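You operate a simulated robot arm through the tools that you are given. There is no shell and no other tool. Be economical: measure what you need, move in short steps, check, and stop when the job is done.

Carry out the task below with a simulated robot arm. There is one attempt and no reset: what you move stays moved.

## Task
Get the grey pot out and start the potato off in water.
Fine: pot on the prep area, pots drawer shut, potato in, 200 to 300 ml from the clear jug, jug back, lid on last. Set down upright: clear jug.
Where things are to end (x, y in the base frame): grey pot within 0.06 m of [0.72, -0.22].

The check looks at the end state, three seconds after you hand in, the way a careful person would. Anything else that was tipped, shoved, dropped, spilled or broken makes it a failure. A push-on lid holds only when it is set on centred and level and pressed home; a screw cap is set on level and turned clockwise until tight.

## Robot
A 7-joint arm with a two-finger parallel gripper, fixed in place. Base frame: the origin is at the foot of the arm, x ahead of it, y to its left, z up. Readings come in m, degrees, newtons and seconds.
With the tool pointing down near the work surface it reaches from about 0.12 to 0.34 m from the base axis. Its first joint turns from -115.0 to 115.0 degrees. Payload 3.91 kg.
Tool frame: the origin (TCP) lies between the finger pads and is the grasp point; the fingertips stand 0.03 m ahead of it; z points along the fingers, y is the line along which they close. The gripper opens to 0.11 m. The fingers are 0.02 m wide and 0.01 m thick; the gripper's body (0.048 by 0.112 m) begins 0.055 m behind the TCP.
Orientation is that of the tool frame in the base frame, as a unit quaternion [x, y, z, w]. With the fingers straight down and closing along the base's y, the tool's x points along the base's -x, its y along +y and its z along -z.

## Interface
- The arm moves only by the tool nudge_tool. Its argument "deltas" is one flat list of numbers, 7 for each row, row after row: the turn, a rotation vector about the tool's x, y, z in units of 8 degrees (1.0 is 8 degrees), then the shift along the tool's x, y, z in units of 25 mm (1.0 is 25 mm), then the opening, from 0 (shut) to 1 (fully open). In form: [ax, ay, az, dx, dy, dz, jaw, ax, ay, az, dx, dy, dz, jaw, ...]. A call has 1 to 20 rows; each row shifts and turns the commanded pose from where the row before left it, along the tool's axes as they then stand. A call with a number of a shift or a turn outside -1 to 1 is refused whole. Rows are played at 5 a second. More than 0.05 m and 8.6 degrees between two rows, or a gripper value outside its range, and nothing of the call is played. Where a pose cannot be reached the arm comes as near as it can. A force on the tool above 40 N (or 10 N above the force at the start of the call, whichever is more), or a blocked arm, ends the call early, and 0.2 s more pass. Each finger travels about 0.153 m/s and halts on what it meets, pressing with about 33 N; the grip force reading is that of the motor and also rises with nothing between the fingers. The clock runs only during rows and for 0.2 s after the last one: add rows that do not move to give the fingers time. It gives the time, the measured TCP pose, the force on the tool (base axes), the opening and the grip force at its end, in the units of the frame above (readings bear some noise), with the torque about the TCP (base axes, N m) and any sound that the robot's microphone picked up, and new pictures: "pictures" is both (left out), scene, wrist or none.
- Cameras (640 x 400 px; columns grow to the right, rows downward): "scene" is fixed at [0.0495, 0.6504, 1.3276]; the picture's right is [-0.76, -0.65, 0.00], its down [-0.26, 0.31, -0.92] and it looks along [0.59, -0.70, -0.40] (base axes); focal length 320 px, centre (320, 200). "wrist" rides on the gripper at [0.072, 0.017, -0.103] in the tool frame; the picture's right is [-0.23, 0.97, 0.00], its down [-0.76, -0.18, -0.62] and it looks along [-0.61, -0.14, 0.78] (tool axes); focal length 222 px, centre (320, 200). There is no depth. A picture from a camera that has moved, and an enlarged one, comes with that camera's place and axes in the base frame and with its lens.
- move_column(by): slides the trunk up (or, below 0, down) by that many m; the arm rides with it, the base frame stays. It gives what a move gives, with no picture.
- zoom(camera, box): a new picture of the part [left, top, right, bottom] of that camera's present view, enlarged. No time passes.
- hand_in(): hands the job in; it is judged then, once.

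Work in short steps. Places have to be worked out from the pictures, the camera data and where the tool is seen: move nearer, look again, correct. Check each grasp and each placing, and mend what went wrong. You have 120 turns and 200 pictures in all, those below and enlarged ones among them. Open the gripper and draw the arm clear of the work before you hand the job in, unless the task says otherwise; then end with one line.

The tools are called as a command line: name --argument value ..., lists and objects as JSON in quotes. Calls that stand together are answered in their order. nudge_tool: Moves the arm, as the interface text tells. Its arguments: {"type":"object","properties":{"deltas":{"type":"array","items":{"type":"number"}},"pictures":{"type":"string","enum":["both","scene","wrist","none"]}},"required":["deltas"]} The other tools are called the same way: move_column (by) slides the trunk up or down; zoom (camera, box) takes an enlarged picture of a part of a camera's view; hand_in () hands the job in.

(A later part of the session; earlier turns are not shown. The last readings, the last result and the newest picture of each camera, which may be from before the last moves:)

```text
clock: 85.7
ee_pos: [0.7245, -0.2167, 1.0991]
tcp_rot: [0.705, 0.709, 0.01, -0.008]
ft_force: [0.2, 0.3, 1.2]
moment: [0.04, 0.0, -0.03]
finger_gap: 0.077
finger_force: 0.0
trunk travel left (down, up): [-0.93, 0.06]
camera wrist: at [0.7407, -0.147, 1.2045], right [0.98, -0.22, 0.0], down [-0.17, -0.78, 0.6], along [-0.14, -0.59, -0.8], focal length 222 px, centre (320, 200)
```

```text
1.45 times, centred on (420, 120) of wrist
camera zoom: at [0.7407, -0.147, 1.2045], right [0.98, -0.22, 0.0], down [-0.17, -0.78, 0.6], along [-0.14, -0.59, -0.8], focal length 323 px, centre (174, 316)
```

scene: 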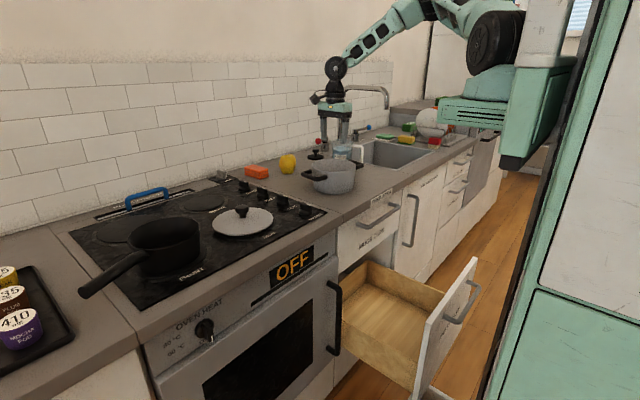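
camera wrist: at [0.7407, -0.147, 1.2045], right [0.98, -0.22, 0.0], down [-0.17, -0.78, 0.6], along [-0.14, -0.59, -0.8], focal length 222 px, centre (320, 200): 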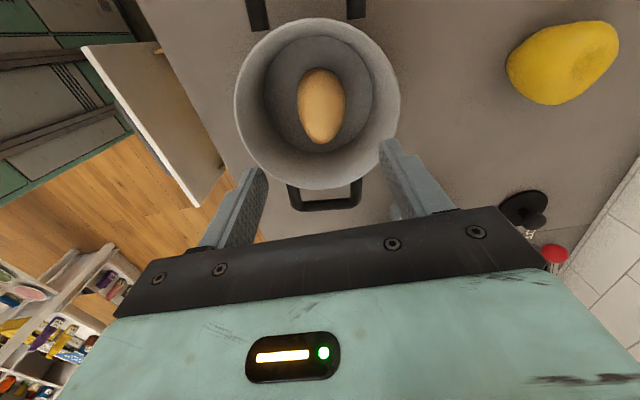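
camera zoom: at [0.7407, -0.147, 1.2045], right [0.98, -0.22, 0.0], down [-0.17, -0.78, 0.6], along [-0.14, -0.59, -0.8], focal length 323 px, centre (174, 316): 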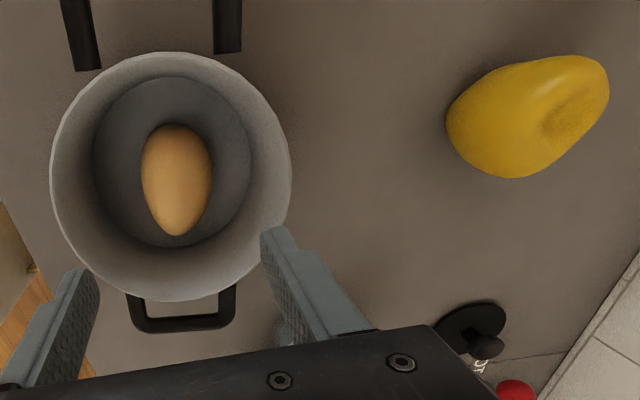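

The potato is in the pot. Now I move to look at the jug from above.

nudge_tool --deltas '[0, 0, 0, 0, 0, -1, 0.7, 0, 0, 0, 0, 0, -1, 0.7, 0, 0, 0, -1, 0.6, -0.5, 0.7, 0, 0, 0, -1, 0.6, 0, 0.7, 0, 0, 0, -1, 0.6, 0, 0.7, 0, 0, 0, -0.6, 0.6, 0, 0.7]' --pictures "both"

zoom --camera "wrist" --box '[200, 0, 520, 200]'

zoom --camera "scene" --box '[310, 120, 390, 180]'

```text
clock: 87.0
ee_pos: [0.7865, -0.3104, 1.1578]
tcp_rot: [0.704, 0.71, 0.009, -0.008]
ft_force: [-0.5, -0.2, 0.4]
moment: [0.0, -0.01, 0.0]
finger_gap: 0.0771
finger_force: 0.1
trunk travel left (down, up): [-0.93, 0.06]
camera wrist: at [0.8035, -0.24, 1.2637], right [0.98, -0.22, 0.0], down [-0.17, -0.78, 0.6], along [-0.14, -0.59, -0.8], focal length 222 px, centre (320, 200)
```

scene: 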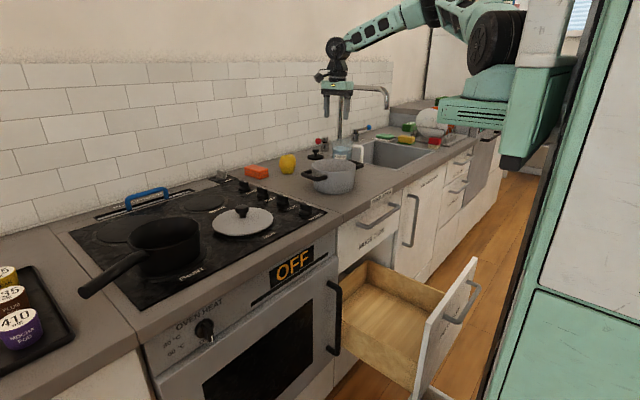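
wrist: 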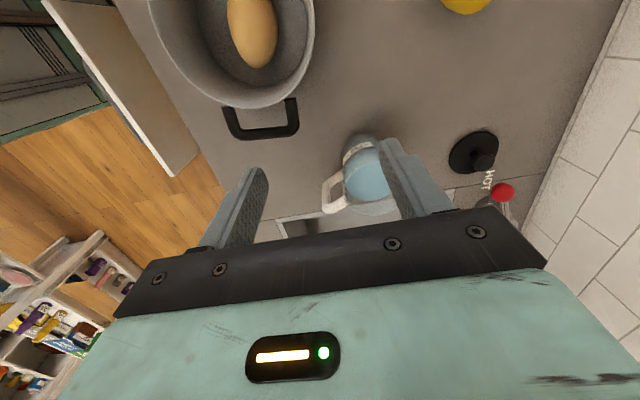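

```text
2.00 times, centred on (360, 100) of wrist
camera zoom: at [0.8035, -0.24, 1.2637], right [0.98, -0.22, 0.0], down [-0.17, -0.78, 0.6], along [-0.14, -0.59, -0.8], focal length 444 px, centre (240, 400)
```

zoom: 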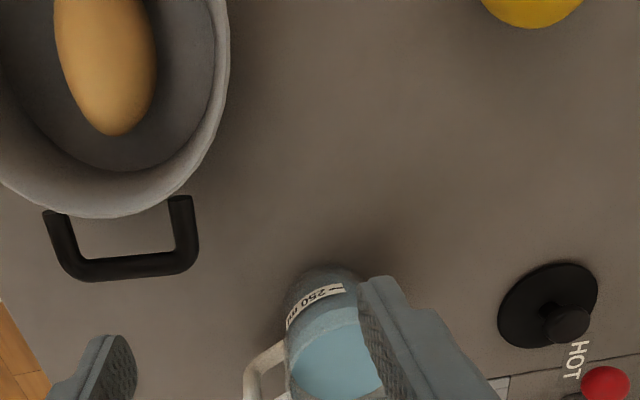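

```text
6.67 times, centred on (350, 150) of scene
camera zoom: at [0.0495, 0.6504, 1.3276], right [-0.76, -0.65, 0.0], down [-0.26, 0.31, -0.92], along [0.59, -0.7, -0.4], focal length 2132 px, centre (120, 533)
```

zoom: 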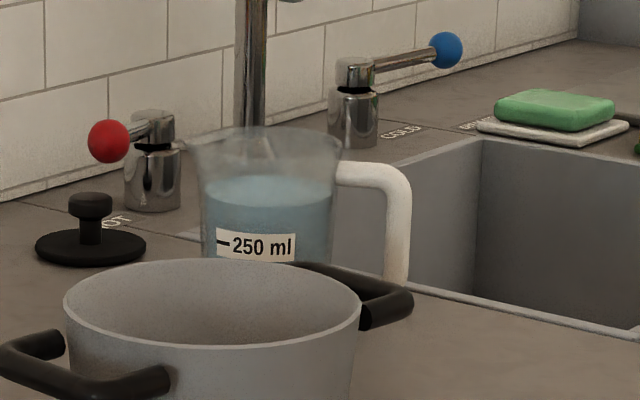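

The jug's handle faces -x and the spout faces +x. My pour plan: grip the body from above with fingers closing along y, turn the spout toward +y, and tilt the hand toward +y beside the pot. I test whether the wrist permits that, in free air: first yaw back 180°.

nudge_tool --deltas '[0, 0, -1, 0, 0, -0.3, 0.7, 0, 0, -1, 0, 0, 0, 0.7, 0, 0, -1, 0, 0, 0, 0.7, 0, 0, -1, 0, 0, 0, 0.7, 0, 0, -1, 0, 0, 0, 0.7, 0, 0, -1, 0, 0, 0, 0.7, 0, 0, -1, 0, 0, 0, 0.7, 0, 0, -1, 0, 0, 0, 0.7, 0, 0, -1, 0, 0, 0, 0.7, 0, 0, -1, 0, 0, 0, 0.7, 0, 0, -1, 0, 0, 0, 0.7, 0, 0, -0.3, 0, 0, 0, 0.7]' --pictures "wrist"

nudge_tool --deltas '[0, 0, -1, 1, 0, 0, 0.7, 0, 0, -1, 0, 0, 0, 0.7, 0, 0, -1, 0, 0, 0, 0.7, 0, 0, -1, 0, 0, 0, 0.7, 0, 0, -1, 0, 0, 0, 0.7, 0, 0, -1, 0, 0, 0, 0.7, 0, 0, -1, 0, 0, 0, 0.7, 0, 0, -1, 0, 0, 0, 0.7, 0, 0, -1, 0, 0, 0, 0.7, 0, 0, -1, 0, 0, 0, 0.7, 0, 0, -1, 0, 0, 0, 0.7, 0, 0, -0.2, 0, 0, 0, 0.7]' --pictures "none"

```text
clock: 89.7
ee_pos: [0.7855, -0.3103, 1.1667]
tcp_rot: [-0.007, 1.0, 0.012, 0.002]
ft_force: [-0.3, 0.5, 0.4]
moment: [0.01, -0.03, 0.0]
finger_gap: 0.0769
finger_force: 0.1
trunk travel left (down, up): [-0.93, 0.06]
camera wrist: at [0.7129, -0.2958, 1.271], right [0.21, 0.98, 0.02], down [0.76, -0.18, 0.62], along [0.61, -0.11, -0.78], focal length 222 px, centre (320, 200)
```

wrist: 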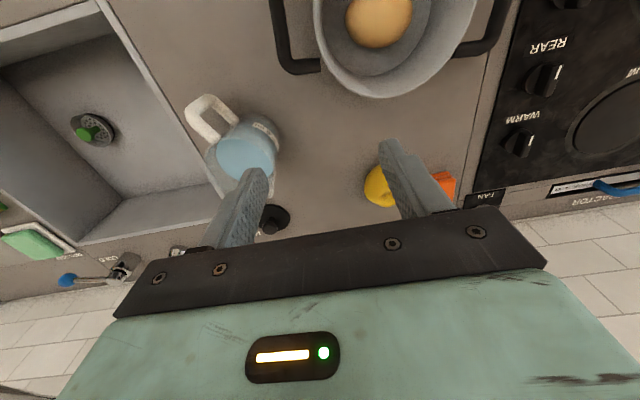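

```text
clock: 92.2
ee_pos: [0.7595, -0.3092, 1.1665]
tcp_rot: [-0.159, 0.987, 0.01, 0.004]
ft_force: [-0.9, -0.2, 0.3]
moment: [-0.04, 0.03, -0.03]
finger_gap: 0.0772
finger_force: 0.1
out of reach, approached as far as the arm can: row 3, 4, 5, 6, 7, 8, 9, 10, 11
trunk travel left (down, up): [-0.93, 0.06]
```

Yaw is limited below about -17°, so I use yaw ≈141° for gripping (tool x along the spout direction (0.77, 0.63), handle toward (-0.77, -0.63)), then turn it toward ≈20° for a natural forward pour. Jug: height ≈0.116, water ≈375 ml. I rotate and move above the jug.

nudge_tool --deltas '[0, 0, 1, 0, 0, 0, 1, 0, 0, 1, 0, 0, 0, 1, 0, 0, 1, 0, 0, 0, 1, 0, 0, 1, 0, 0, 0, 1, 0, 0, 1, 0, 0, 0, 1, 0, 0, 1, 0, 0, 0, 1, 0, 0, 1, 0, 0, 0, 1, 0, 0, 1, 0, 0, 0, 1, 0, 0, 1, 0, 0, 0, 1, 0, 0, 1, 0, 0, 0, 1, 0, 0, 1, 0, 0, 0, 1, 0, 0, 1, 0, 0, 0, 1, 0, 0, 1, 0, 0, 0, 1, 0, 0, 1, 0, 0, 0, 1, 0, 0, 1, 0, 0, 0, 1, 0, 0, 1, 0, 0, 0, 1, 0, 0, 1, 0, 0, 0, 1, 0, 0, 1, 0, 0, 0, 1, 0, 0, 1, 0, 0, 0, 1, 0, 0, 0.8, 0, 0, 0, 1]' --pictures "none"

nudge_tool --deltas '[0, 0, 0, -0.1, 1, 0, 1, 0, 0, 0, -0.1, 1, 0, 1, 0, 0, 0, -0.1, 1, 0, 1, 0, 0, 0, -0.1, 1, 0, 1]' --pictures "both"

```text
clock: 96.5
ee_pos: [0.7614, -0.3083, 1.1663]
tcp_rot: [0.94, 0.341, 0.005, -0.012]
ft_force: [0.0, -0.8, 0.2]
moment: [0.0, 0.03, -0.01]
finger_gap: 0.1102
finger_force: 0.2
trunk travel left (down, up): [-0.93, 0.06]
```

```text
clock: 97.5
ee_pos: [0.818, -0.3933, 1.1665]
tcp_rot: [0.94, 0.341, 0.006, -0.011]
ft_force: [-0.4, -0.2, -0.4]
moment: [0.01, -0.02, 0.02]
finger_gap: 0.1101
finger_force: 0.1
trunk travel left (down, up): [-0.93, 0.06]
camera wrist: at [0.8837, -0.3616, 1.2697], right [0.45, -0.89, -0.02], down [-0.7, -0.37, 0.61], along [-0.55, -0.26, -0.79], focal length 222 px, centre (320, 200)
```

scene: 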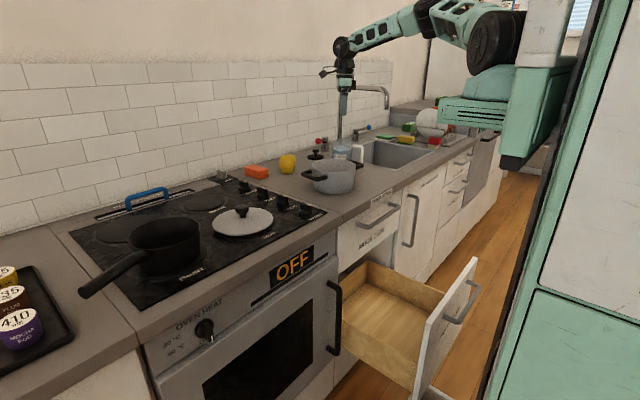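
wrist: 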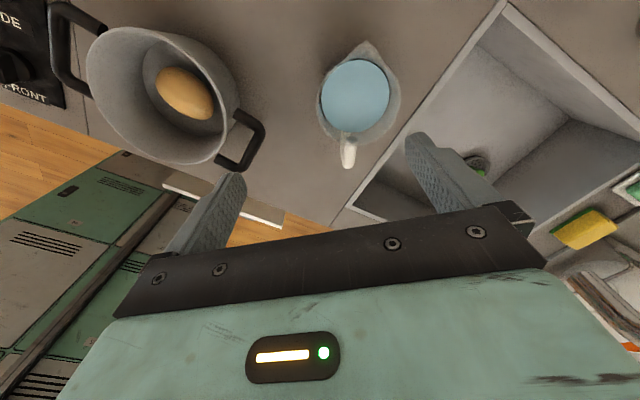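

From this view the spout–handle line is at about 24° from +x, jug centre ≈ (0.845, -0.421). I rotate 16° more and centre over it.

nudge_tool --deltas '[0, 0, 1, 0, 0, 0, 1, 0, 0, 1, 0, 0, 0, 1, 0, 0, 0, 0.3, 0.75, 0, 1, 0, 0, 0, 0.23, 0.7, 0, 1, 0, 0, 0, 0, 0, 1, 1]' --pictures "both"

zoom --camera "wrist" --box '[200, 20, 480, 240]'

```text
clock: 98.7
ee_pos: [0.8448, -0.4217, 1.1381]
tcp_rot: [0.978, 0.207, 0.004, -0.012]
ft_force: [0.1, -0.9, 0.8]
moment: [-0.02, 0.01, -0.01]
finger_gap: 0.1101
finger_force: 0.1
trunk travel left (down, up): [-0.93, 0.06]
camera wrist: at [0.9179, -0.4099, 1.2431], right [0.19, -0.98, -0.02], down [-0.77, -0.16, 0.62], along [-0.61, -0.1, -0.79], focal length 222 px, centre (320, 200)
```

scene: 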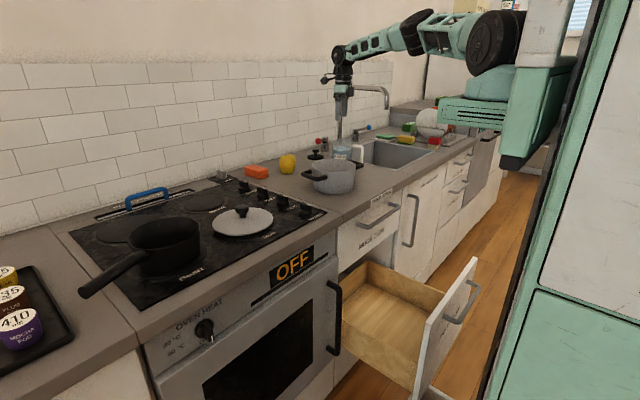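
wrist: 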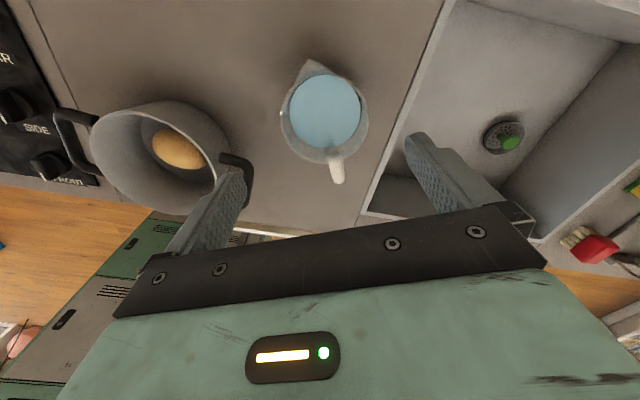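

```text
1.82 times, centred on (340, 130) of wrist
camera zoom: at [0.9179, -0.4099, 1.2431], right [0.19, -0.98, -0.02], down [-0.77, -0.16, 0.62], along [-0.61, -0.1, -0.79], focal length 404 px, centre (284, 327)
```

zoom: 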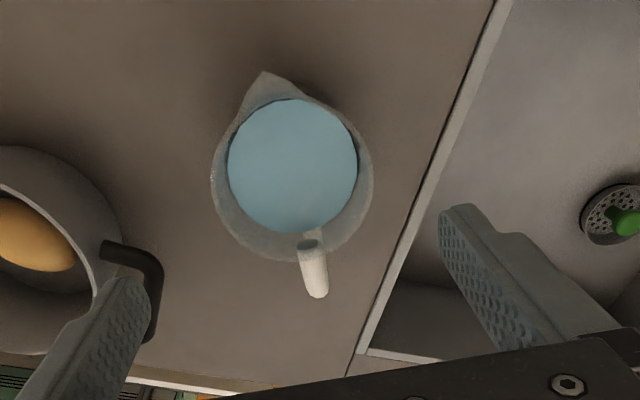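

Aligned with the jug axis within 2 mm. I lower until the tips are near the rim and check.

nudge_tool --deltas '[0.15, 0, 0, -0.05, 0.05, 1, 1, 0, 0, 0, 0, 0, 1, 1, 0, 0, 0, 0, 0, 1, 1]' --pictures "wrist"

zoom --camera "scene" --box '[300, 90, 400, 190]'

```text
clock: 99.5
ee_pos: [0.8439, -0.4181, 1.0625]
tcp_rot: [0.978, 0.207, 0.002, -0.021]
ft_force: [-0.2, -0.4, -0.5]
moment: [0.01, -0.01, 0.0]
finger_gap: 0.1103
finger_force: 0.1
trunk travel left (down, up): [-0.93, 0.06]
camera wrist: at [0.9176, -0.4086, 1.1674], right [0.19, -0.98, -0.04], down [-0.76, -0.17, 0.62], along [-0.62, -0.08, -0.78], focal length 222 px, centre (320, 200)
```

wrist: 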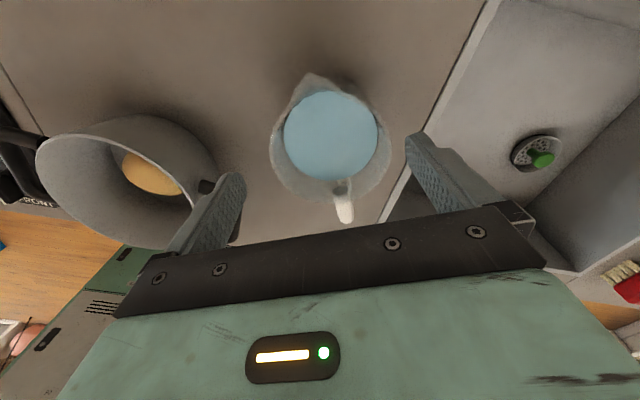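

```text
4.00 times, centred on (350, 140) of scene
camera zoom: at [0.0495, 0.6504, 1.3276], right [-0.76, -0.65, 0.0], down [-0.26, 0.31, -0.92], along [0.59, -0.7, -0.4], focal length 1279 px, centre (200, 440)
```

zoom: 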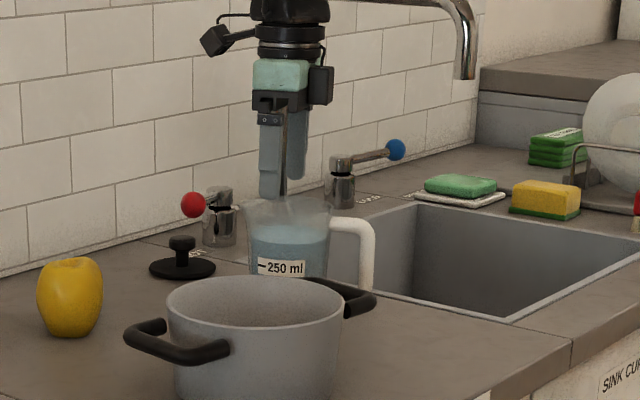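

I correct a small tilt/offset and lower the rest of the way to TCP z≈0.977.

nudge_tool --deltas '[-0.3, 0, 0, 0, 0.2, 0.4, 1, 0, 0, 0, 0, 0, 1, 1, 0, 0, 0, 0, 0, 1, 1, 0, 0, 0, 0, 0, 0.9, 1]' --pictures "wrist"

zoom --camera "scene" --box '[310, 100, 390, 180]'

```text
clock: 100.5
ee_pos: [0.8456, -0.4226, 0.9813]
tcp_rot: [0.978, 0.208, 0.006, -0.001]
ft_force: [-0.8, -0.3, -0.1]
moment: [0.01, -0.01, 0.01]
finger_gap: 0.11
finger_force: 0.1
trunk travel left (down, up): [-0.93, 0.06]
camera wrist: at [0.9182, -0.409, 1.0871], right [0.19, -0.98, 0.0], down [-0.78, -0.15, 0.61], along [-0.6, -0.11, -0.79], focal length 222 px, centre (320, 200)
```

wrist: 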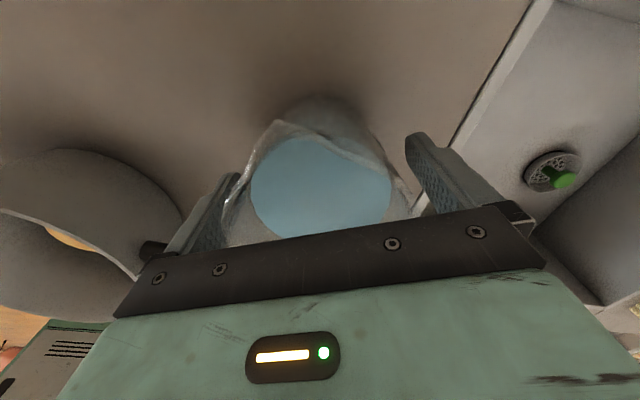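

```text
5.00 times, centred on (350, 140) of scene
camera zoom: at [0.0495, 0.6504, 1.3276], right [-0.76, -0.65, 0.0], down [-0.26, 0.31, -0.92], along [0.59, -0.7, -0.4], focal length 1599 px, centre (170, 500)
```

zoom: 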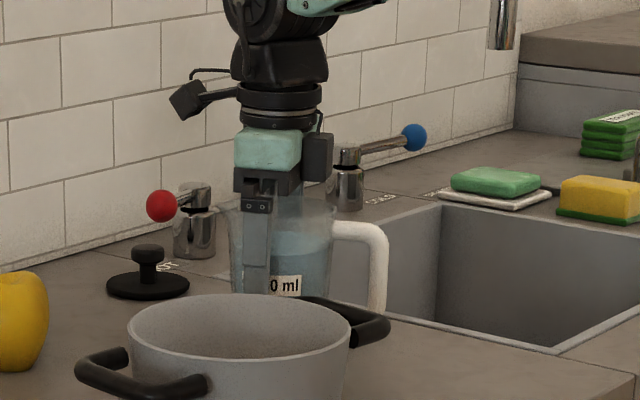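

Fingers straddle the jug. Close and check the grip.

nudge_tool --deltas '[0, 0, 0, 0, 0, 0, 0.85, 0, 0, 0, 0, 0, 0, 0.75, 0, 0, 0, 0, 0, 0, 0.6, 0, 0, 0, 0, 0, 0, 0.5, 0, 0, 0, 0, 0, 0, 0.4]' --pictures "wrist"

```text
clock: 101.7
ee_pos: [0.8456, -0.4231, 0.9827]
tcp_rot: [0.978, 0.208, 0.006, -0.002]
ft_force: [0.9, 1.8, -0.6]
moment: [-0.02, -0.04, -0.02]
finger_gap: 0.0897
finger_force: 32.7
trunk travel left (down, up): [-0.93, 0.06]
camera wrist: at [0.9184, -0.4088, 1.0871], right [0.19, -0.98, 0.0], down [-0.78, -0.15, 0.61], along [-0.6, -0.11, -0.79], focal length 222 px, centre (320, 200)
```

wrist: 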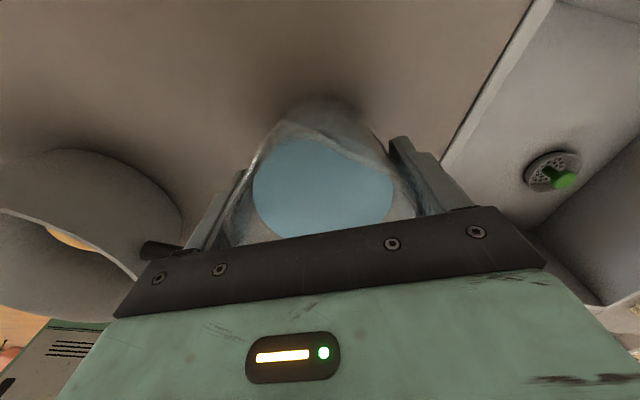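

Held at 90 mm. Lift gently 12 cm and check the load.

nudge_tool --deltas '[0, 0, 0, 0, 0, -0.4, 0.4, 0, 0, 0, 0, 0, -0.6, 0.4, 0, 0, 0, 0, 0, -0.8, 0.4, 0, 0, 0, 0, 0, -0.8, 0.4, 0, 0, 0, 0, 0, -0.8, 0.4, 0, 0, 0, 0, 0, -0.8, 0.4, 0, 0, 0, 0, 0, -0.6, 0.4, 0, 0, 0, 0, 0, -0.3, 0.4]' --pictures "both"

zoom --camera "scene" --box '[310, 80, 390, 180]'

```text
clock: 103.5
ee_pos: [0.8435, -0.4222, 1.108]
tcp_rot: [0.978, 0.207, 0.005, -0.002]
ft_force: [0.4, -0.4, -4.9]
moment: [-0.02, -0.1, -0.02]
finger_gap: 0.0899
finger_force: 33.1
trunk travel left (down, up): [-0.93, 0.06]
camera wrist: at [0.9163, -0.4081, 1.2134], right [0.19, -0.98, 0.0], down [-0.78, -0.15, 0.61], along [-0.6, -0.11, -0.79], focal length 222 px, centre (320, 200)
```

scene: 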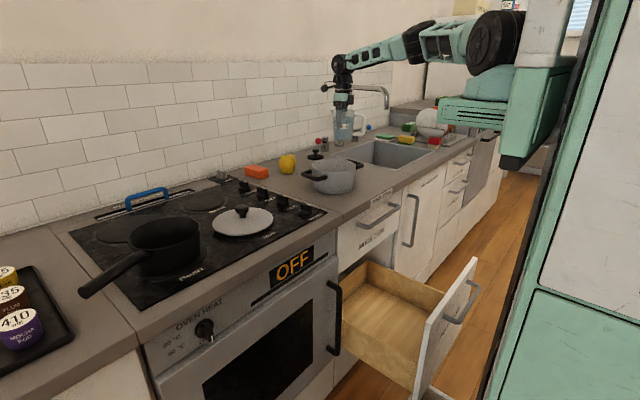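
wrist: 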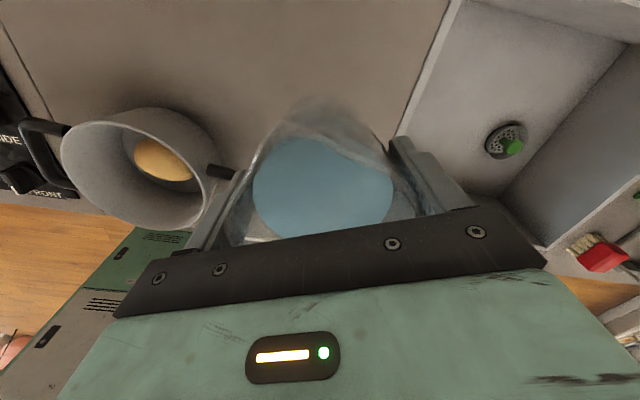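

```text
4.00 times, centred on (350, 130) of scene
camera zoom: at [0.0495, 0.6504, 1.3276], right [-0.76, -0.65, 0.0], down [-0.26, 0.31, -0.92], along [0.59, -0.7, -0.4], focal length 1279 px, centre (200, 480)
```

zoom: 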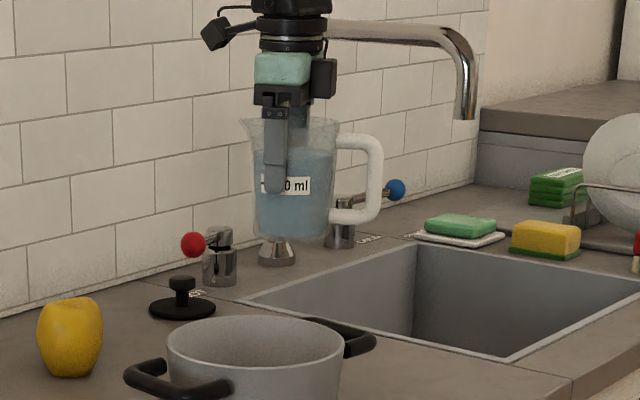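

The jug weighs about 5 N with its water, level. I carry it slowly away from the tap, then turn the spout toward the robot side of the pot.

nudge_tool --deltas '[0, 0, 0, 0, -0.4, 0, 0.4, 0, 0, 0, 0, -0.7, 0, 0.4, 0, 0, 0, 0, -0.8, 0, 0.4, 0, 0, 0, 0, -0.8, 0, 0.4, 0, 0, 0, 0, -0.8, 0, 0.4, 0, 0, 0, 0, -0.7, 0, 0.4, 0, 0, 0, 0, -0.3, 0, 0.4]' --pictures "none"

nudge_tool --deltas '[0, 0, -0.4, 0, 0, 0, 0.4, 0, 0, -0.7, 0, 0, 0, 0.4, 0, 0, -0.8, 0, 0, 0, 0.4, 0, 0, -0.8, 0, 0, 0, 0.4, 0, 0, -0.8, 0, 0, 0, 0.4, 0, 0, -0.8, 0, 0, 0, 0.4, 0, 0, -0.8, 0, 0, 0, 0.4, 0, 0, -0.8, 0, 0, 0, 0.4, 0, 0, -0.8, 0, 0, 0, 0.4, 0, 0, -0.8, 0, 0, 0, 0.4, 0, 0, -0.8, 0, 0, 0, 0.4, 0, 0, -0.8, 0, 0, 0, 0.4, 0, 0, -0.8, 0, 0, 0, 0.4, 0, 0, -0.8, 0, 0, 0, 0.4, 0, 0, -0.8, 0, 0, 0, 0.4, 0, 0, -0.8, 0, 0, 0, 0.4, 0, 0, -0.8, 0, 0, 0, 0.4, 0, 0, -0.7, 0, 0, 0, 0.4, 0, 0, -0.4, 0, 0, 0, 0.4]' --pictures "scene"

```text
clock: 105.0
ee_pos: [0.7991, -0.3209, 1.1083]
tcp_rot: [0.978, 0.207, 0.006, -0.002]
ft_force: [0.0, 0.4, -5.8]
moment: [0.02, -0.06, -0.01]
finger_gap: 0.0895
finger_force: 32.9
trunk travel left (down, up): [-0.93, 0.06]
```

```text
clock: 109.0
ee_pos: [0.7986, -0.3196, 1.1088]
tcp_rot: [0.361, 0.932, 0.004, 0.004]
ft_force: [0.4, 0.6, -4.7]
moment: [0.09, 0.09, 0.01]
finger_gap: 0.09
finger_force: 32.2
trunk travel left (down, up): [-0.93, 0.06]
```

scene: 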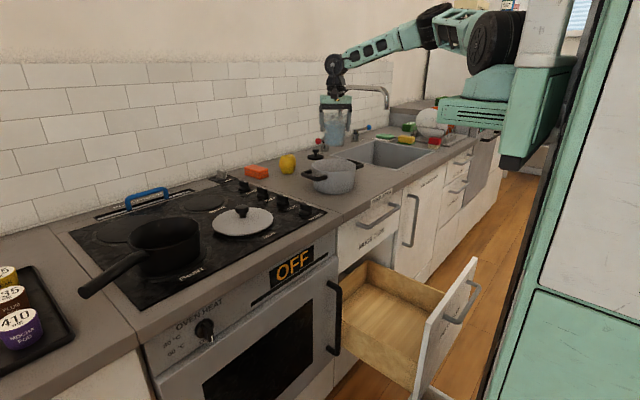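

Weight unchanged, no spill. I turn 12° more and place the jug so the lip will be over the pot centre, then tilt to 24° (still below flow).

nudge_tool --deltas '[0, 0, -0.5, 0, 0, 0, 0.4, 0, 0, -0.6, 0, 0, 0, 0.4, 0, 0, -0.4, 0, 0, 0, 0.4, 0, 0, 0, 0.3, 0.4, 0.1, 0.4, 0, 0, 0, 0.4, 0.6, 0.2, 0.4, 0, 0, 0, 0.4, 0.6, 0.2, 0.4, 0, 0, 0, 0.3, 0.4, 0.15, 0.4, 0, 0, 0, 0.2, 0.24, 0.1, 0.4]' --pictures "none"

nudge_tool --deltas '[0, -0.4, 0, 0, 0, 0, 0.4, 0, -0.5, 0, 0, 0, 0, 0.4, 0, -0.5, 0, 0, 0, 0, 0.4, 0, -0.5, 0, 0, 0, 0, 0.4, 0, -0.4, 0, 0, 0, 0, 0.4, 0, -0.2, 0, 0, 0, 0, 0.4]' --pictures "both"

zoom --camera "scene" --box '[290, 80, 390, 190]'

```text
clock: 110.8
ee_pos: [0.7936, -0.2508, 1.0891]
tcp_rot: [0.263, 0.965, 0.005, 0.005]
ft_force: [0.2, -0.5, -5.1]
moment: [0.05, 0.08, 0.03]
finger_gap: 0.0898
finger_force: 33.2
trunk travel left (down, up): [-0.93, 0.06]
```

```text
clock: 112.2
ee_pos: [0.7931, -0.2526, 1.0914]
tcp_rot: [0.259, 0.949, -0.042, 0.173]
ft_force: [0.7, 0.7, -5.4]
moment: [0.06, 0.15, 0.0]
finger_gap: 0.0896
finger_force: 33.6
trunk travel left (down, up): [-0.93, 0.06]
camera wrist: at [0.7123, -0.1848, 1.1624], right [0.68, 0.73, 0.09], down [0.33, -0.41, 0.85], along [0.66, -0.54, -0.52], focal length 222 px, centre (320, 200)
```

scene: 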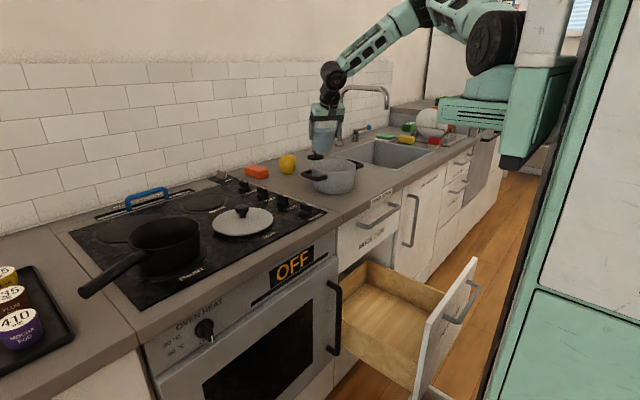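
wrist: 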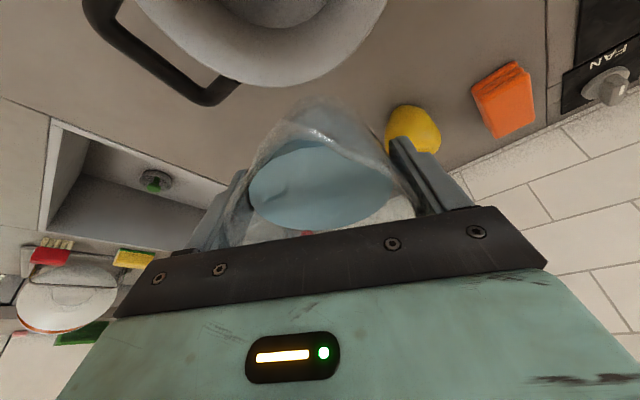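

```text
3.64 times, centred on (340, 135) of scene
camera zoom: at [0.0495, 0.6504, 1.3276], right [-0.76, -0.65, 0.0], down [-0.26, 0.31, -0.92], along [0.59, -0.7, -0.4], focal length 1163 px, centre (247, 436)
```

zoom: 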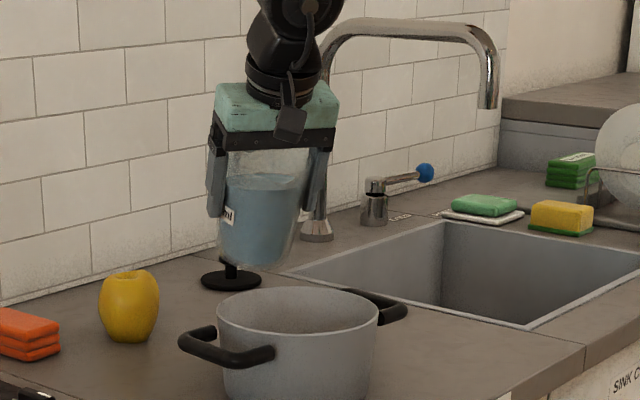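

Tilted ~20°, geometry matches: the lip hangs over the pot. I tilt on in small steps and watch.

nudge_tool --deltas '[0, -0.5, 0, 0, 0, 0, 0.4, 0, -0.5, 0, 0, 0, 0, 0.4, 0, -0.5, 0, 0, 0, 0, 0.4, 0, -0.3, 0, 0, 0, 0, 0.4, 0, 0, 0, 0, 0, 0, 0.4]' --pictures "both"

zoom --camera "scene" --box '[290, 80, 390, 190]'

```text
clock: 113.5
ee_pos: [0.7935, -0.2506, 1.0905]
tcp_rot: [0.252, 0.92, -0.075, 0.29]
ft_force: [0.6, -0.4, -5.1]
moment: [0.1, 0.15, -0.02]
finger_gap: 0.0899
finger_force: 32.9
trunk travel left (down, up): [-0.93, 0.06]
camera wrist: at [0.6995, -0.1766, 1.1343], right [0.65, 0.74, 0.14], down [0.14, -0.3, 0.94], along [0.74, -0.6, -0.3], focal length 222 px, centre (320, 200)
```

scene: 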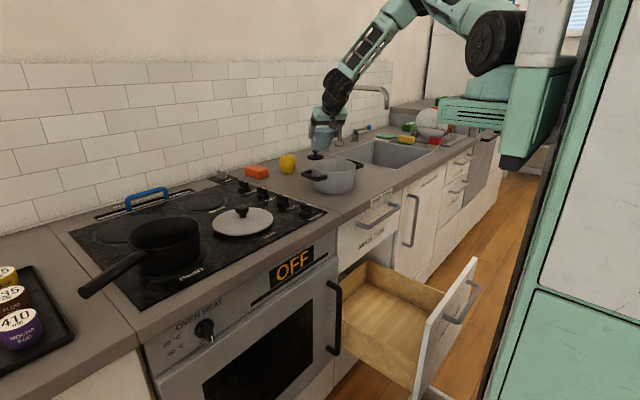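
wrist: 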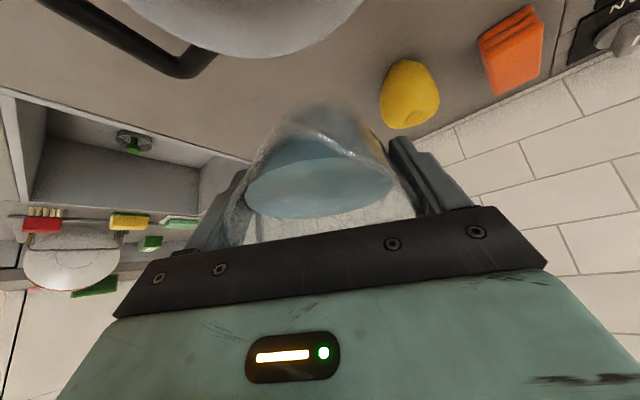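

```text
3.64 times, centred on (340, 135) of scene
camera zoom: at [0.0495, 0.6504, 1.3276], right [-0.76, -0.65, 0.0], down [-0.26, 0.31, -0.92], along [0.59, -0.7, -0.4], focal length 1163 px, centre (247, 436)
```

zoom: 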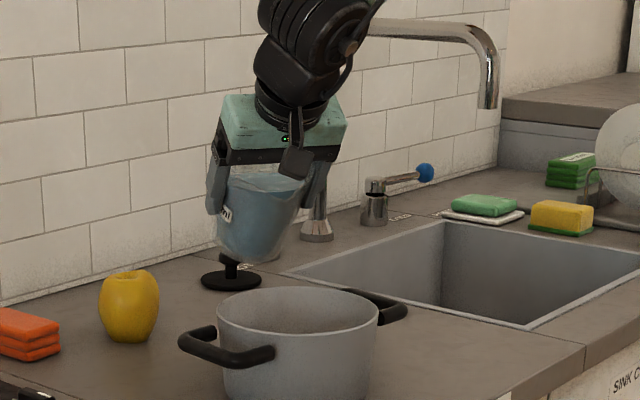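

34°, not flowing yet. Next ~10° more with a short hold.

nudge_tool --deltas '[0, -0.4, 0, 0, 0, 0, 0.4, 0, -0.4, 0, 0, 0, 0, 0.4, 0, 0, 0, 0, 0, 0, 0.4, 0, 0, 0, 0, 0, 0, 0.4]' --pictures "scene"

zoom --camera "scene" --box '[290, 80, 390, 190]'

```text
clock: 114.5
ee_pos: [0.7919, -0.2526, 1.091]
tcp_rot: [0.248, 0.903, -0.088, 0.341]
ft_force: [-1.1, -1.0, -4.7]
moment: [0.07, 0.13, 0.0]
finger_gap: 0.0899
finger_force: 33.3
trunk travel left (down, up): [-0.93, 0.06]
```

scene: 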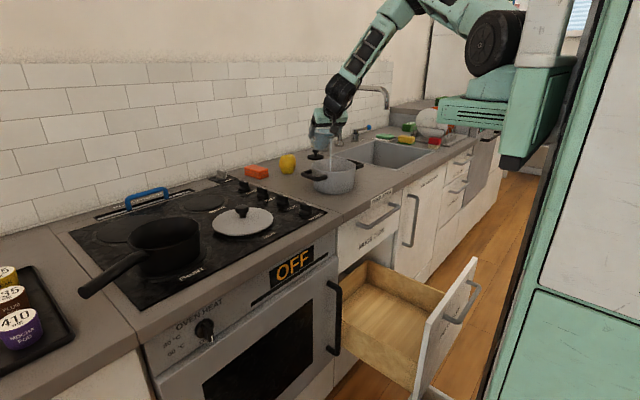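

```text
3.64 times, centred on (340, 135) of scene
camera zoom: at [0.0495, 0.6504, 1.3276], right [-0.76, -0.65, 0.0], down [-0.26, 0.31, -0.92], along [0.59, -0.7, -0.4], focal length 1163 px, centre (247, 436)
```

zoom: 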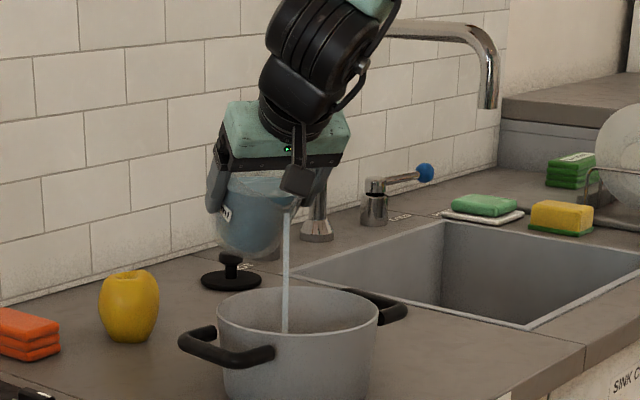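

It flows from the spout into the pot. I continue tilting in steps, tracking the weight (target: about 2.5 N lighter than 5.2 N).

nudge_tool --deltas '[0, 0, 0, 0, 0, 0, 0.4, 0, -0.4, 0, 0, 0, 0, 0.4, 0, 0, 0, 0, 0, 0, 0.4, 0, -0.4, 0, 0, 0, 0, 0.4, 0, 0, 0, 0, 0, 0, 0.4, 0, 0, 0, 0, 0, 0, 0.4, 0, 0, 0, 0, 0, 0, 0.4]' --pictures "scene"

zoom --camera "scene" --box '[290, 80, 390, 190]'

```text
clock: 116.0
ee_pos: [0.7939, -0.2514, 1.0903]
tcp_rot: [0.242, 0.882, -0.101, 0.391]
ft_force: [0.6, -0.2, -4.0]
moment: [0.07, 0.09, -0.01]
finger_gap: 0.0897
finger_force: 32.9
trunk travel left (down, up): [-0.93, 0.06]
```

scene: 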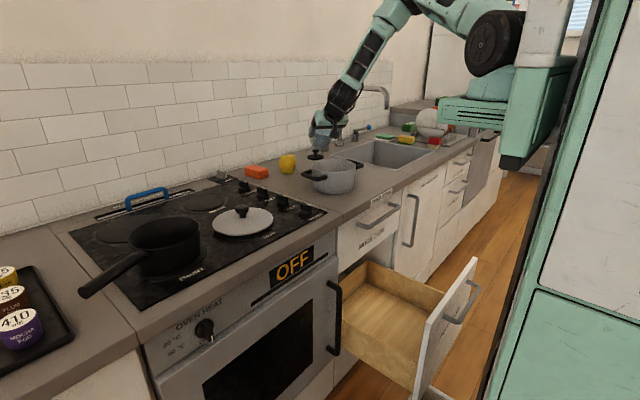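

```text
3.64 times, centred on (340, 135) of scene
camera zoom: at [0.0495, 0.6504, 1.3276], right [-0.76, -0.65, 0.0], down [-0.26, 0.31, -0.92], along [0.59, -0.7, -0.4], focal length 1163 px, centre (247, 436)
```

zoom: 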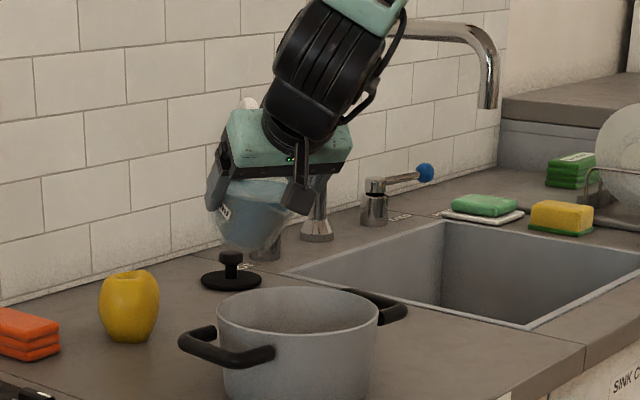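

Poured roughly 110–120 ml by weight and geometry (47.5°). My tilt model gives ~200 ml at 55° and ~250 ml at 60°. I go to ~54° first.

nudge_tool --deltas '[0, -0.4, 0, 0, 0, 0, 0.4, 0, 0, 0, 0, 0, 0, 0.4, 0, -0.4, 0, 0, 0, 0, 0.4, 0, 0, 0, 0, 0, 0, 0.4, 0, 0, 0, 0, 0, 0, 0.4, 0, 0, 0, 0, 0, 0, 0.4, 0, 0, 0, 0, 0, 0, 0.4]' --pictures "none"

nudge_tool --deltas '[0, 0, 0, 0, 0, 0, 0.4]' --pictures "both"

zoom --camera "scene" --box '[290, 80, 390, 190]'

```text
clock: 117.7
ee_pos: [0.7922, -0.2515, 1.0893]
tcp_rot: [0.236, 0.859, -0.115, 0.44]
ft_force: [-0.6, -0.2, -4.0]
moment: [0.08, 0.11, 0.0]
finger_gap: 0.0895
finger_force: 32.7
trunk travel left (down, up): [-0.93, 0.06]
```

```text
clock: 118.0
ee_pos: [0.7939, -0.251, 1.0906]
tcp_rot: [0.236, 0.859, -0.115, 0.44]
ft_force: [0.0, 0.2, -3.6]
moment: [0.08, 0.07, -0.02]
finger_gap: 0.0896
finger_force: 33.3
trunk travel left (down, up): [-0.93, 0.06]
camera wrist: at [0.6932, -0.1726, 1.093], right [0.61, 0.77, 0.19], down [-0.14, -0.13, 0.98], along [0.78, -0.62, 0.03], focal length 222 px, centre (320, 200)
```

scene: 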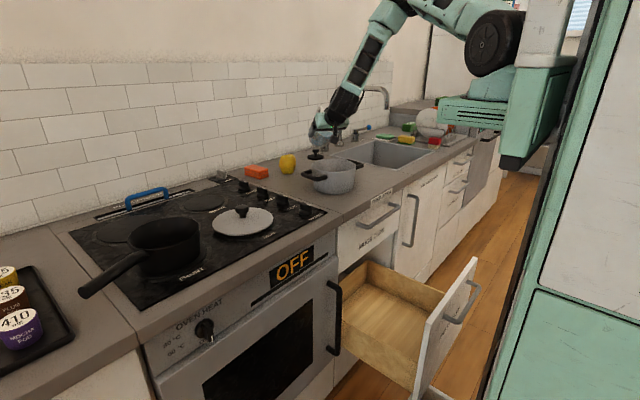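
wrist: 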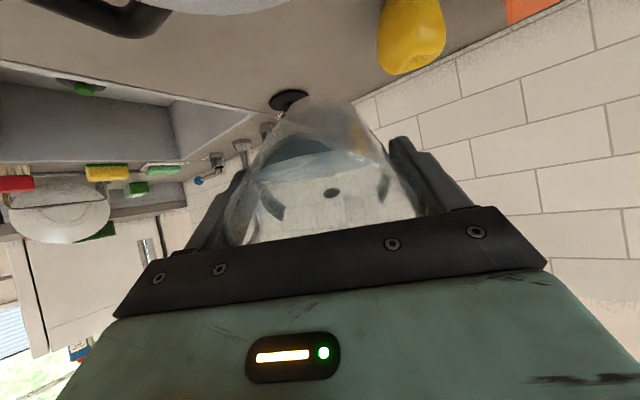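

```text
3.64 times, centred on (340, 135) of scene
camera zoom: at [0.0495, 0.6504, 1.3276], right [-0.76, -0.65, 0.0], down [-0.26, 0.31, -0.92], along [0.59, -0.7, -0.4], focal length 1163 px, centre (247, 436)
```

zoom: 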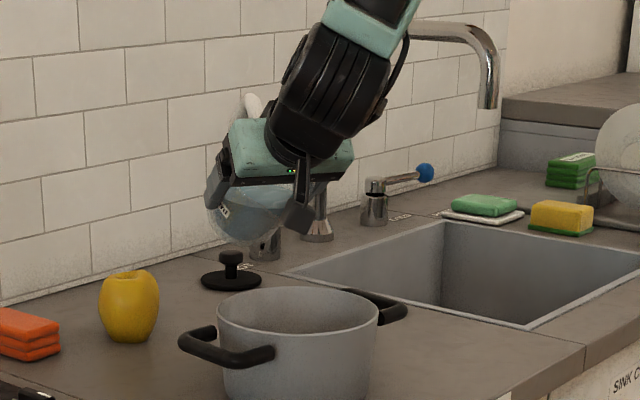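

At 54°. On to ~59° and hold.

nudge_tool --deltas '[0, -0.35, 0, 0, 0, 0, 0.4, 0, 0, 0, 0, 0, 0, 0.4, 0, -0.3, 0, 0, 0, 0, 0.4, 0, 0, 0, 0, 0, 0, 0.4, 0, 0, 0, 0, 0, 0, 0.4, 0, 0, 0, 0, 0, 0, 0.4, 0, 0, 0, 0, 0, 0, 0.4]' --pictures "none"

nudge_tool --deltas '[0, 0, 0, 0, 0, 0, 0.4]' --pictures "none"

nudge_tool --deltas '[0, 0.4, 0, 0, 0, 0, 0.4, 0, 0.8, 0, 0, 0, 0, 0.4, 0, 0.8, 0, 0, 0, 0, 0.4, 0, 0.8, 0, 0, 0, 0, 0.4, 0, 0.8, 0, 0, 0, 0, 0.4, 0, 0.8, 0, 0, 0, 0, 0.4, 0, 0.8, 0, 0, 0, 0, 0.4, 0, 0.8, 0, 0, 0, 0, 0.4, 0, 0.8, 0, 0, 0, 0, 0.4, 0, 0.5, 0, 0, 0, 0, 0.4, 0, 0, 0, 0, 0, 0, 0.4, 0, 0, 0, 0, 0, 0, 0.4]' --pictures "both"

zoom --camera "scene" --box '[300, 100, 370, 180]'

```text
clock: 119.7
ee_pos: [0.7925, -0.2517, 1.0897]
tcp_rot: [0.231, 0.838, -0.126, 0.478]
ft_force: [0.3, 0.2, -2.0]
moment: [0.08, 0.1, -0.03]
finger_gap: 0.0898
finger_force: 32.5
trunk travel left (down, up): [-0.93, 0.06]
```

```text
clock: 120.0
ee_pos: [0.7933, -0.2509, 1.0906]
tcp_rot: [0.232, 0.838, -0.126, 0.478]
ft_force: [-0.3, 0.4, -3.0]
moment: [0.06, 0.08, 0.02]
finger_gap: 0.0896
finger_force: 33.5
trunk travel left (down, up): [-0.93, 0.06]
```

```text
clock: 122.7
ee_pos: [0.7935, -0.2509, 1.0897]
tcp_rot: [0.263, 0.965, 0.003, 0.008]
ft_force: [0.3, -0.4, -3.3]
moment: [0.03, 0.04, 0.01]
finger_gap: 0.0897
finger_force: 33.2
trunk travel left (down, up): [-0.93, 0.06]
camera wrist: at [0.7379, -0.1997, 1.1931], right [0.69, 0.72, 0.01], down [0.56, -0.54, 0.63], along [0.46, -0.43, -0.78], focal length 222 px, centre (320, 200)
```

scene: 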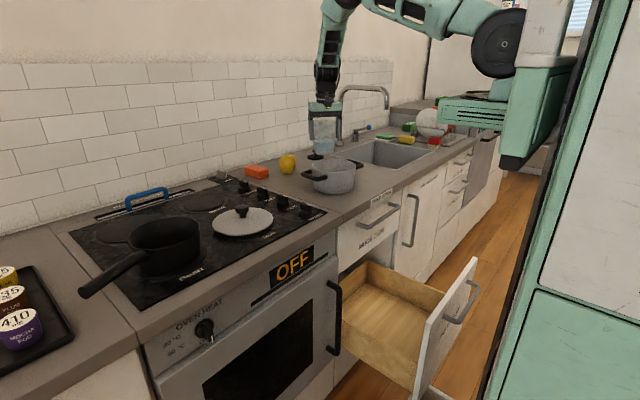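
wrist: 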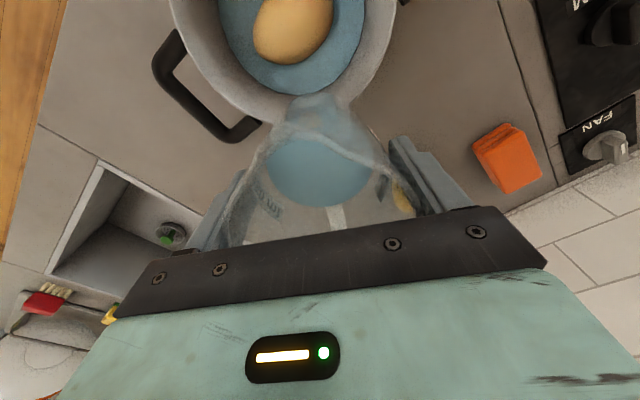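

```text
5.00 times, centred on (335, 140) of scene
camera zoom: at [0.0495, 0.6504, 1.3276], right [-0.76, -0.65, 0.0], down [-0.26, 0.31, -0.92], along [0.59, -0.7, -0.4], focal length 1599 px, centre (245, 500)
```

zoom: 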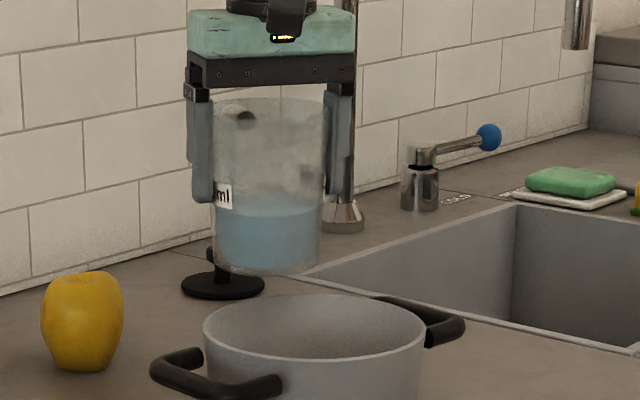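

Remaining level ≈36 mm vs 56 mm for the 250 mark: about 150 ml left, so ~215 ml poured. I pour a bit more (to ~62°) to land near 250 ml.

nudge_tool --deltas '[0, -0.4, 0, 0, 0, 0, 0.4, 0, -0.8, 0, 0, 0, 0, 0.4, 0, -0.8, 0, 0, 0, 0, 0.4, 0, -0.8, 0, 0, 0, 0, 0.4, 0, -0.8, 0, 0, 0, 0, 0.4, 0, -0.8, 0, 0, 0, 0, 0.4, 0, -0.8, 0, 0, 0, 0, 0.4, 0, -0.8, 0, 0, 0, 0, 0.4, 0, -0.6, 0, 0, 0, 0, 0.4, 0, -0.5, 0, 0, 0, 0, 0.4, 0, -0.4, 0, 0, 0, 0, 0.4, 0, 0, 0, 0, 0, 0, 0.4, 0, 0, 0, 0, 0, 0, 0.4, 0, 0, 0, 0, 0, 0, 0.4, 0, 0, 0, 0, 0, 0, 0.4]' --pictures "none"

nudge_tool --deltas '[0, 0.4, 0, 0, 0, 0, 0.4, 0, 0.8, 0, 0, 0, 0, 0.4, 0, 0.8, 0, 0, 0, 0, 0.4, 0, 0.8, 0, 0, 0, 0, 0.4, 0, 0.8, 0, 0, 0, 0, 0.4, 0, 0.8, 0, 0, 0, 0, 0.4, 0, 0.8, 0, 0, 0, 0, 0.4, 0, 0.8, 0, 0, 0, 0, 0.4, 0, 0.8, 0, 0, 0, 0, 0.4, 0, 0.7, 0, 0, 0, 0, 0.4, 0, 0.3, 0, 0, 0, 0, 0.4, 0, 0, 0, 0, 0, 0, 0.4, 0, 0, 0, 0, 0, 0, 0.4]' --pictures "both"

zoom --camera "scene" --box '[300, 100, 370, 180]'

```text
clock: 125.8
ee_pos: [0.7937, -0.2516, 1.0904]
tcp_rot: [0.229, 0.832, -0.128, 0.489]
ft_force: [-0.1, 0.9, -3.1]
moment: [0.05, 0.09, -0.03]
finger_gap: 0.0899
finger_force: 33.0
trunk travel left (down, up): [-0.93, 0.06]
```

```text
clock: 128.7
ee_pos: [0.794, -0.2522, 1.091]
tcp_rot: [0.262, 0.965, 0.008, -0.012]
ft_force: [0.5, -0.1, -3.7]
moment: [0.02, 0.08, 0.03]
finger_gap: 0.0896
finger_force: 33.0
trunk travel left (down, up): [-0.93, 0.06]
camera wrist: at [0.7417, -0.2022, 1.1965], right [0.69, 0.72, 0.0], down [0.58, -0.55, 0.6], along [0.44, -0.41, -0.8], focal length 222 px, centre (320, 200)
```

scene: 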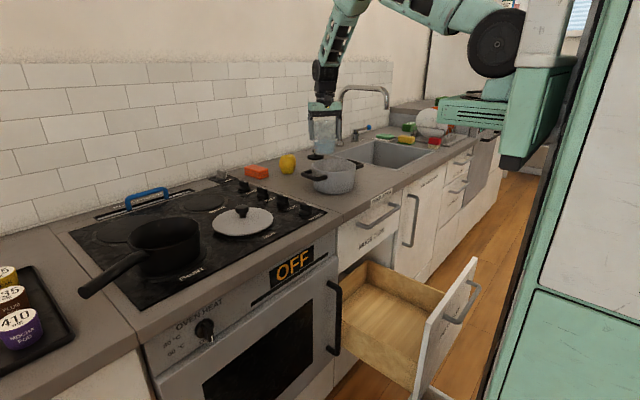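
wrist: 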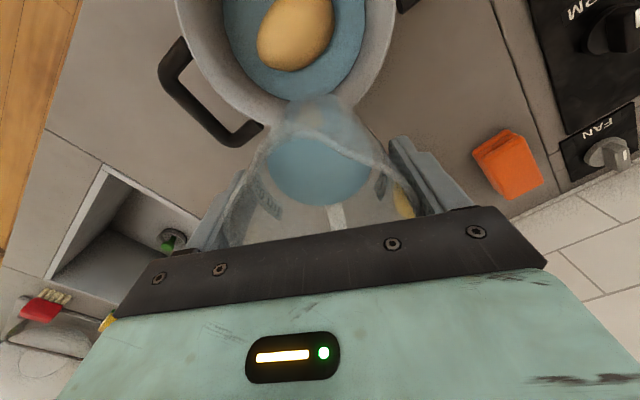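

```text
5.00 times, centred on (335, 140) of scene
camera zoom: at [0.0495, 0.6504, 1.3276], right [-0.76, -0.65, 0.0], down [-0.26, 0.31, -0.92], along [0.59, -0.7, -0.4], focal length 1599 px, centre (245, 500)
```

zoom: 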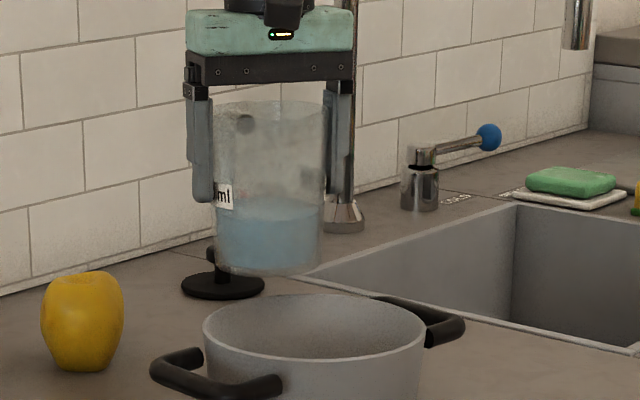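

Little seems to have left this time. I zoom in tighter on the jug for a better reading.

zoom --camera "scene" --box '[318, 115, 348, 160]'

zoom --camera "wrist" --box '[160, 0, 440, 220]'

```text
8.89 times, centred on (333, 138) of scene
camera zoom: at [0.0495, 0.6504, 1.3276], right [-0.76, -0.65, 0.0], down [-0.26, 0.31, -0.92], along [0.59, -0.7, -0.4], focal length 2842 px, centre (204, 756)
```

zoom: 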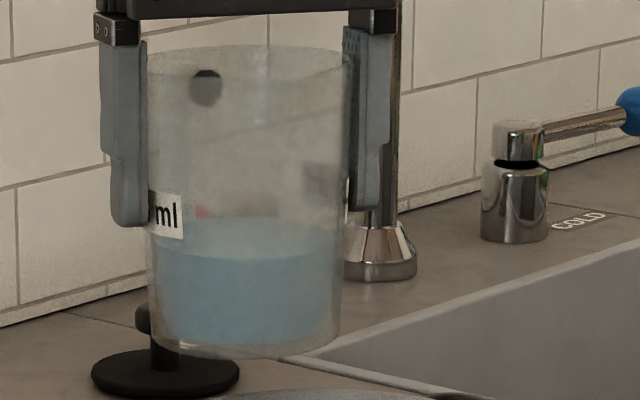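

```text
1.82 times, centred on (300, 110) of wrist
camera zoom: at [0.7417, -0.2022, 1.1965], right [0.69, 0.72, 0.0], down [0.58, -0.55, 0.6], along [0.44, -0.41, -0.8], focal length 404 px, centre (356, 364)
```

zoom: 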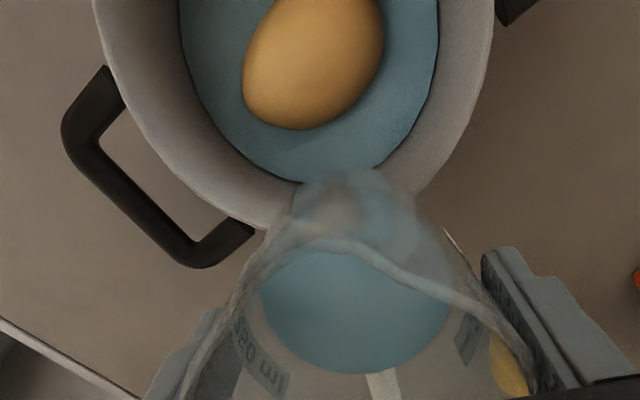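

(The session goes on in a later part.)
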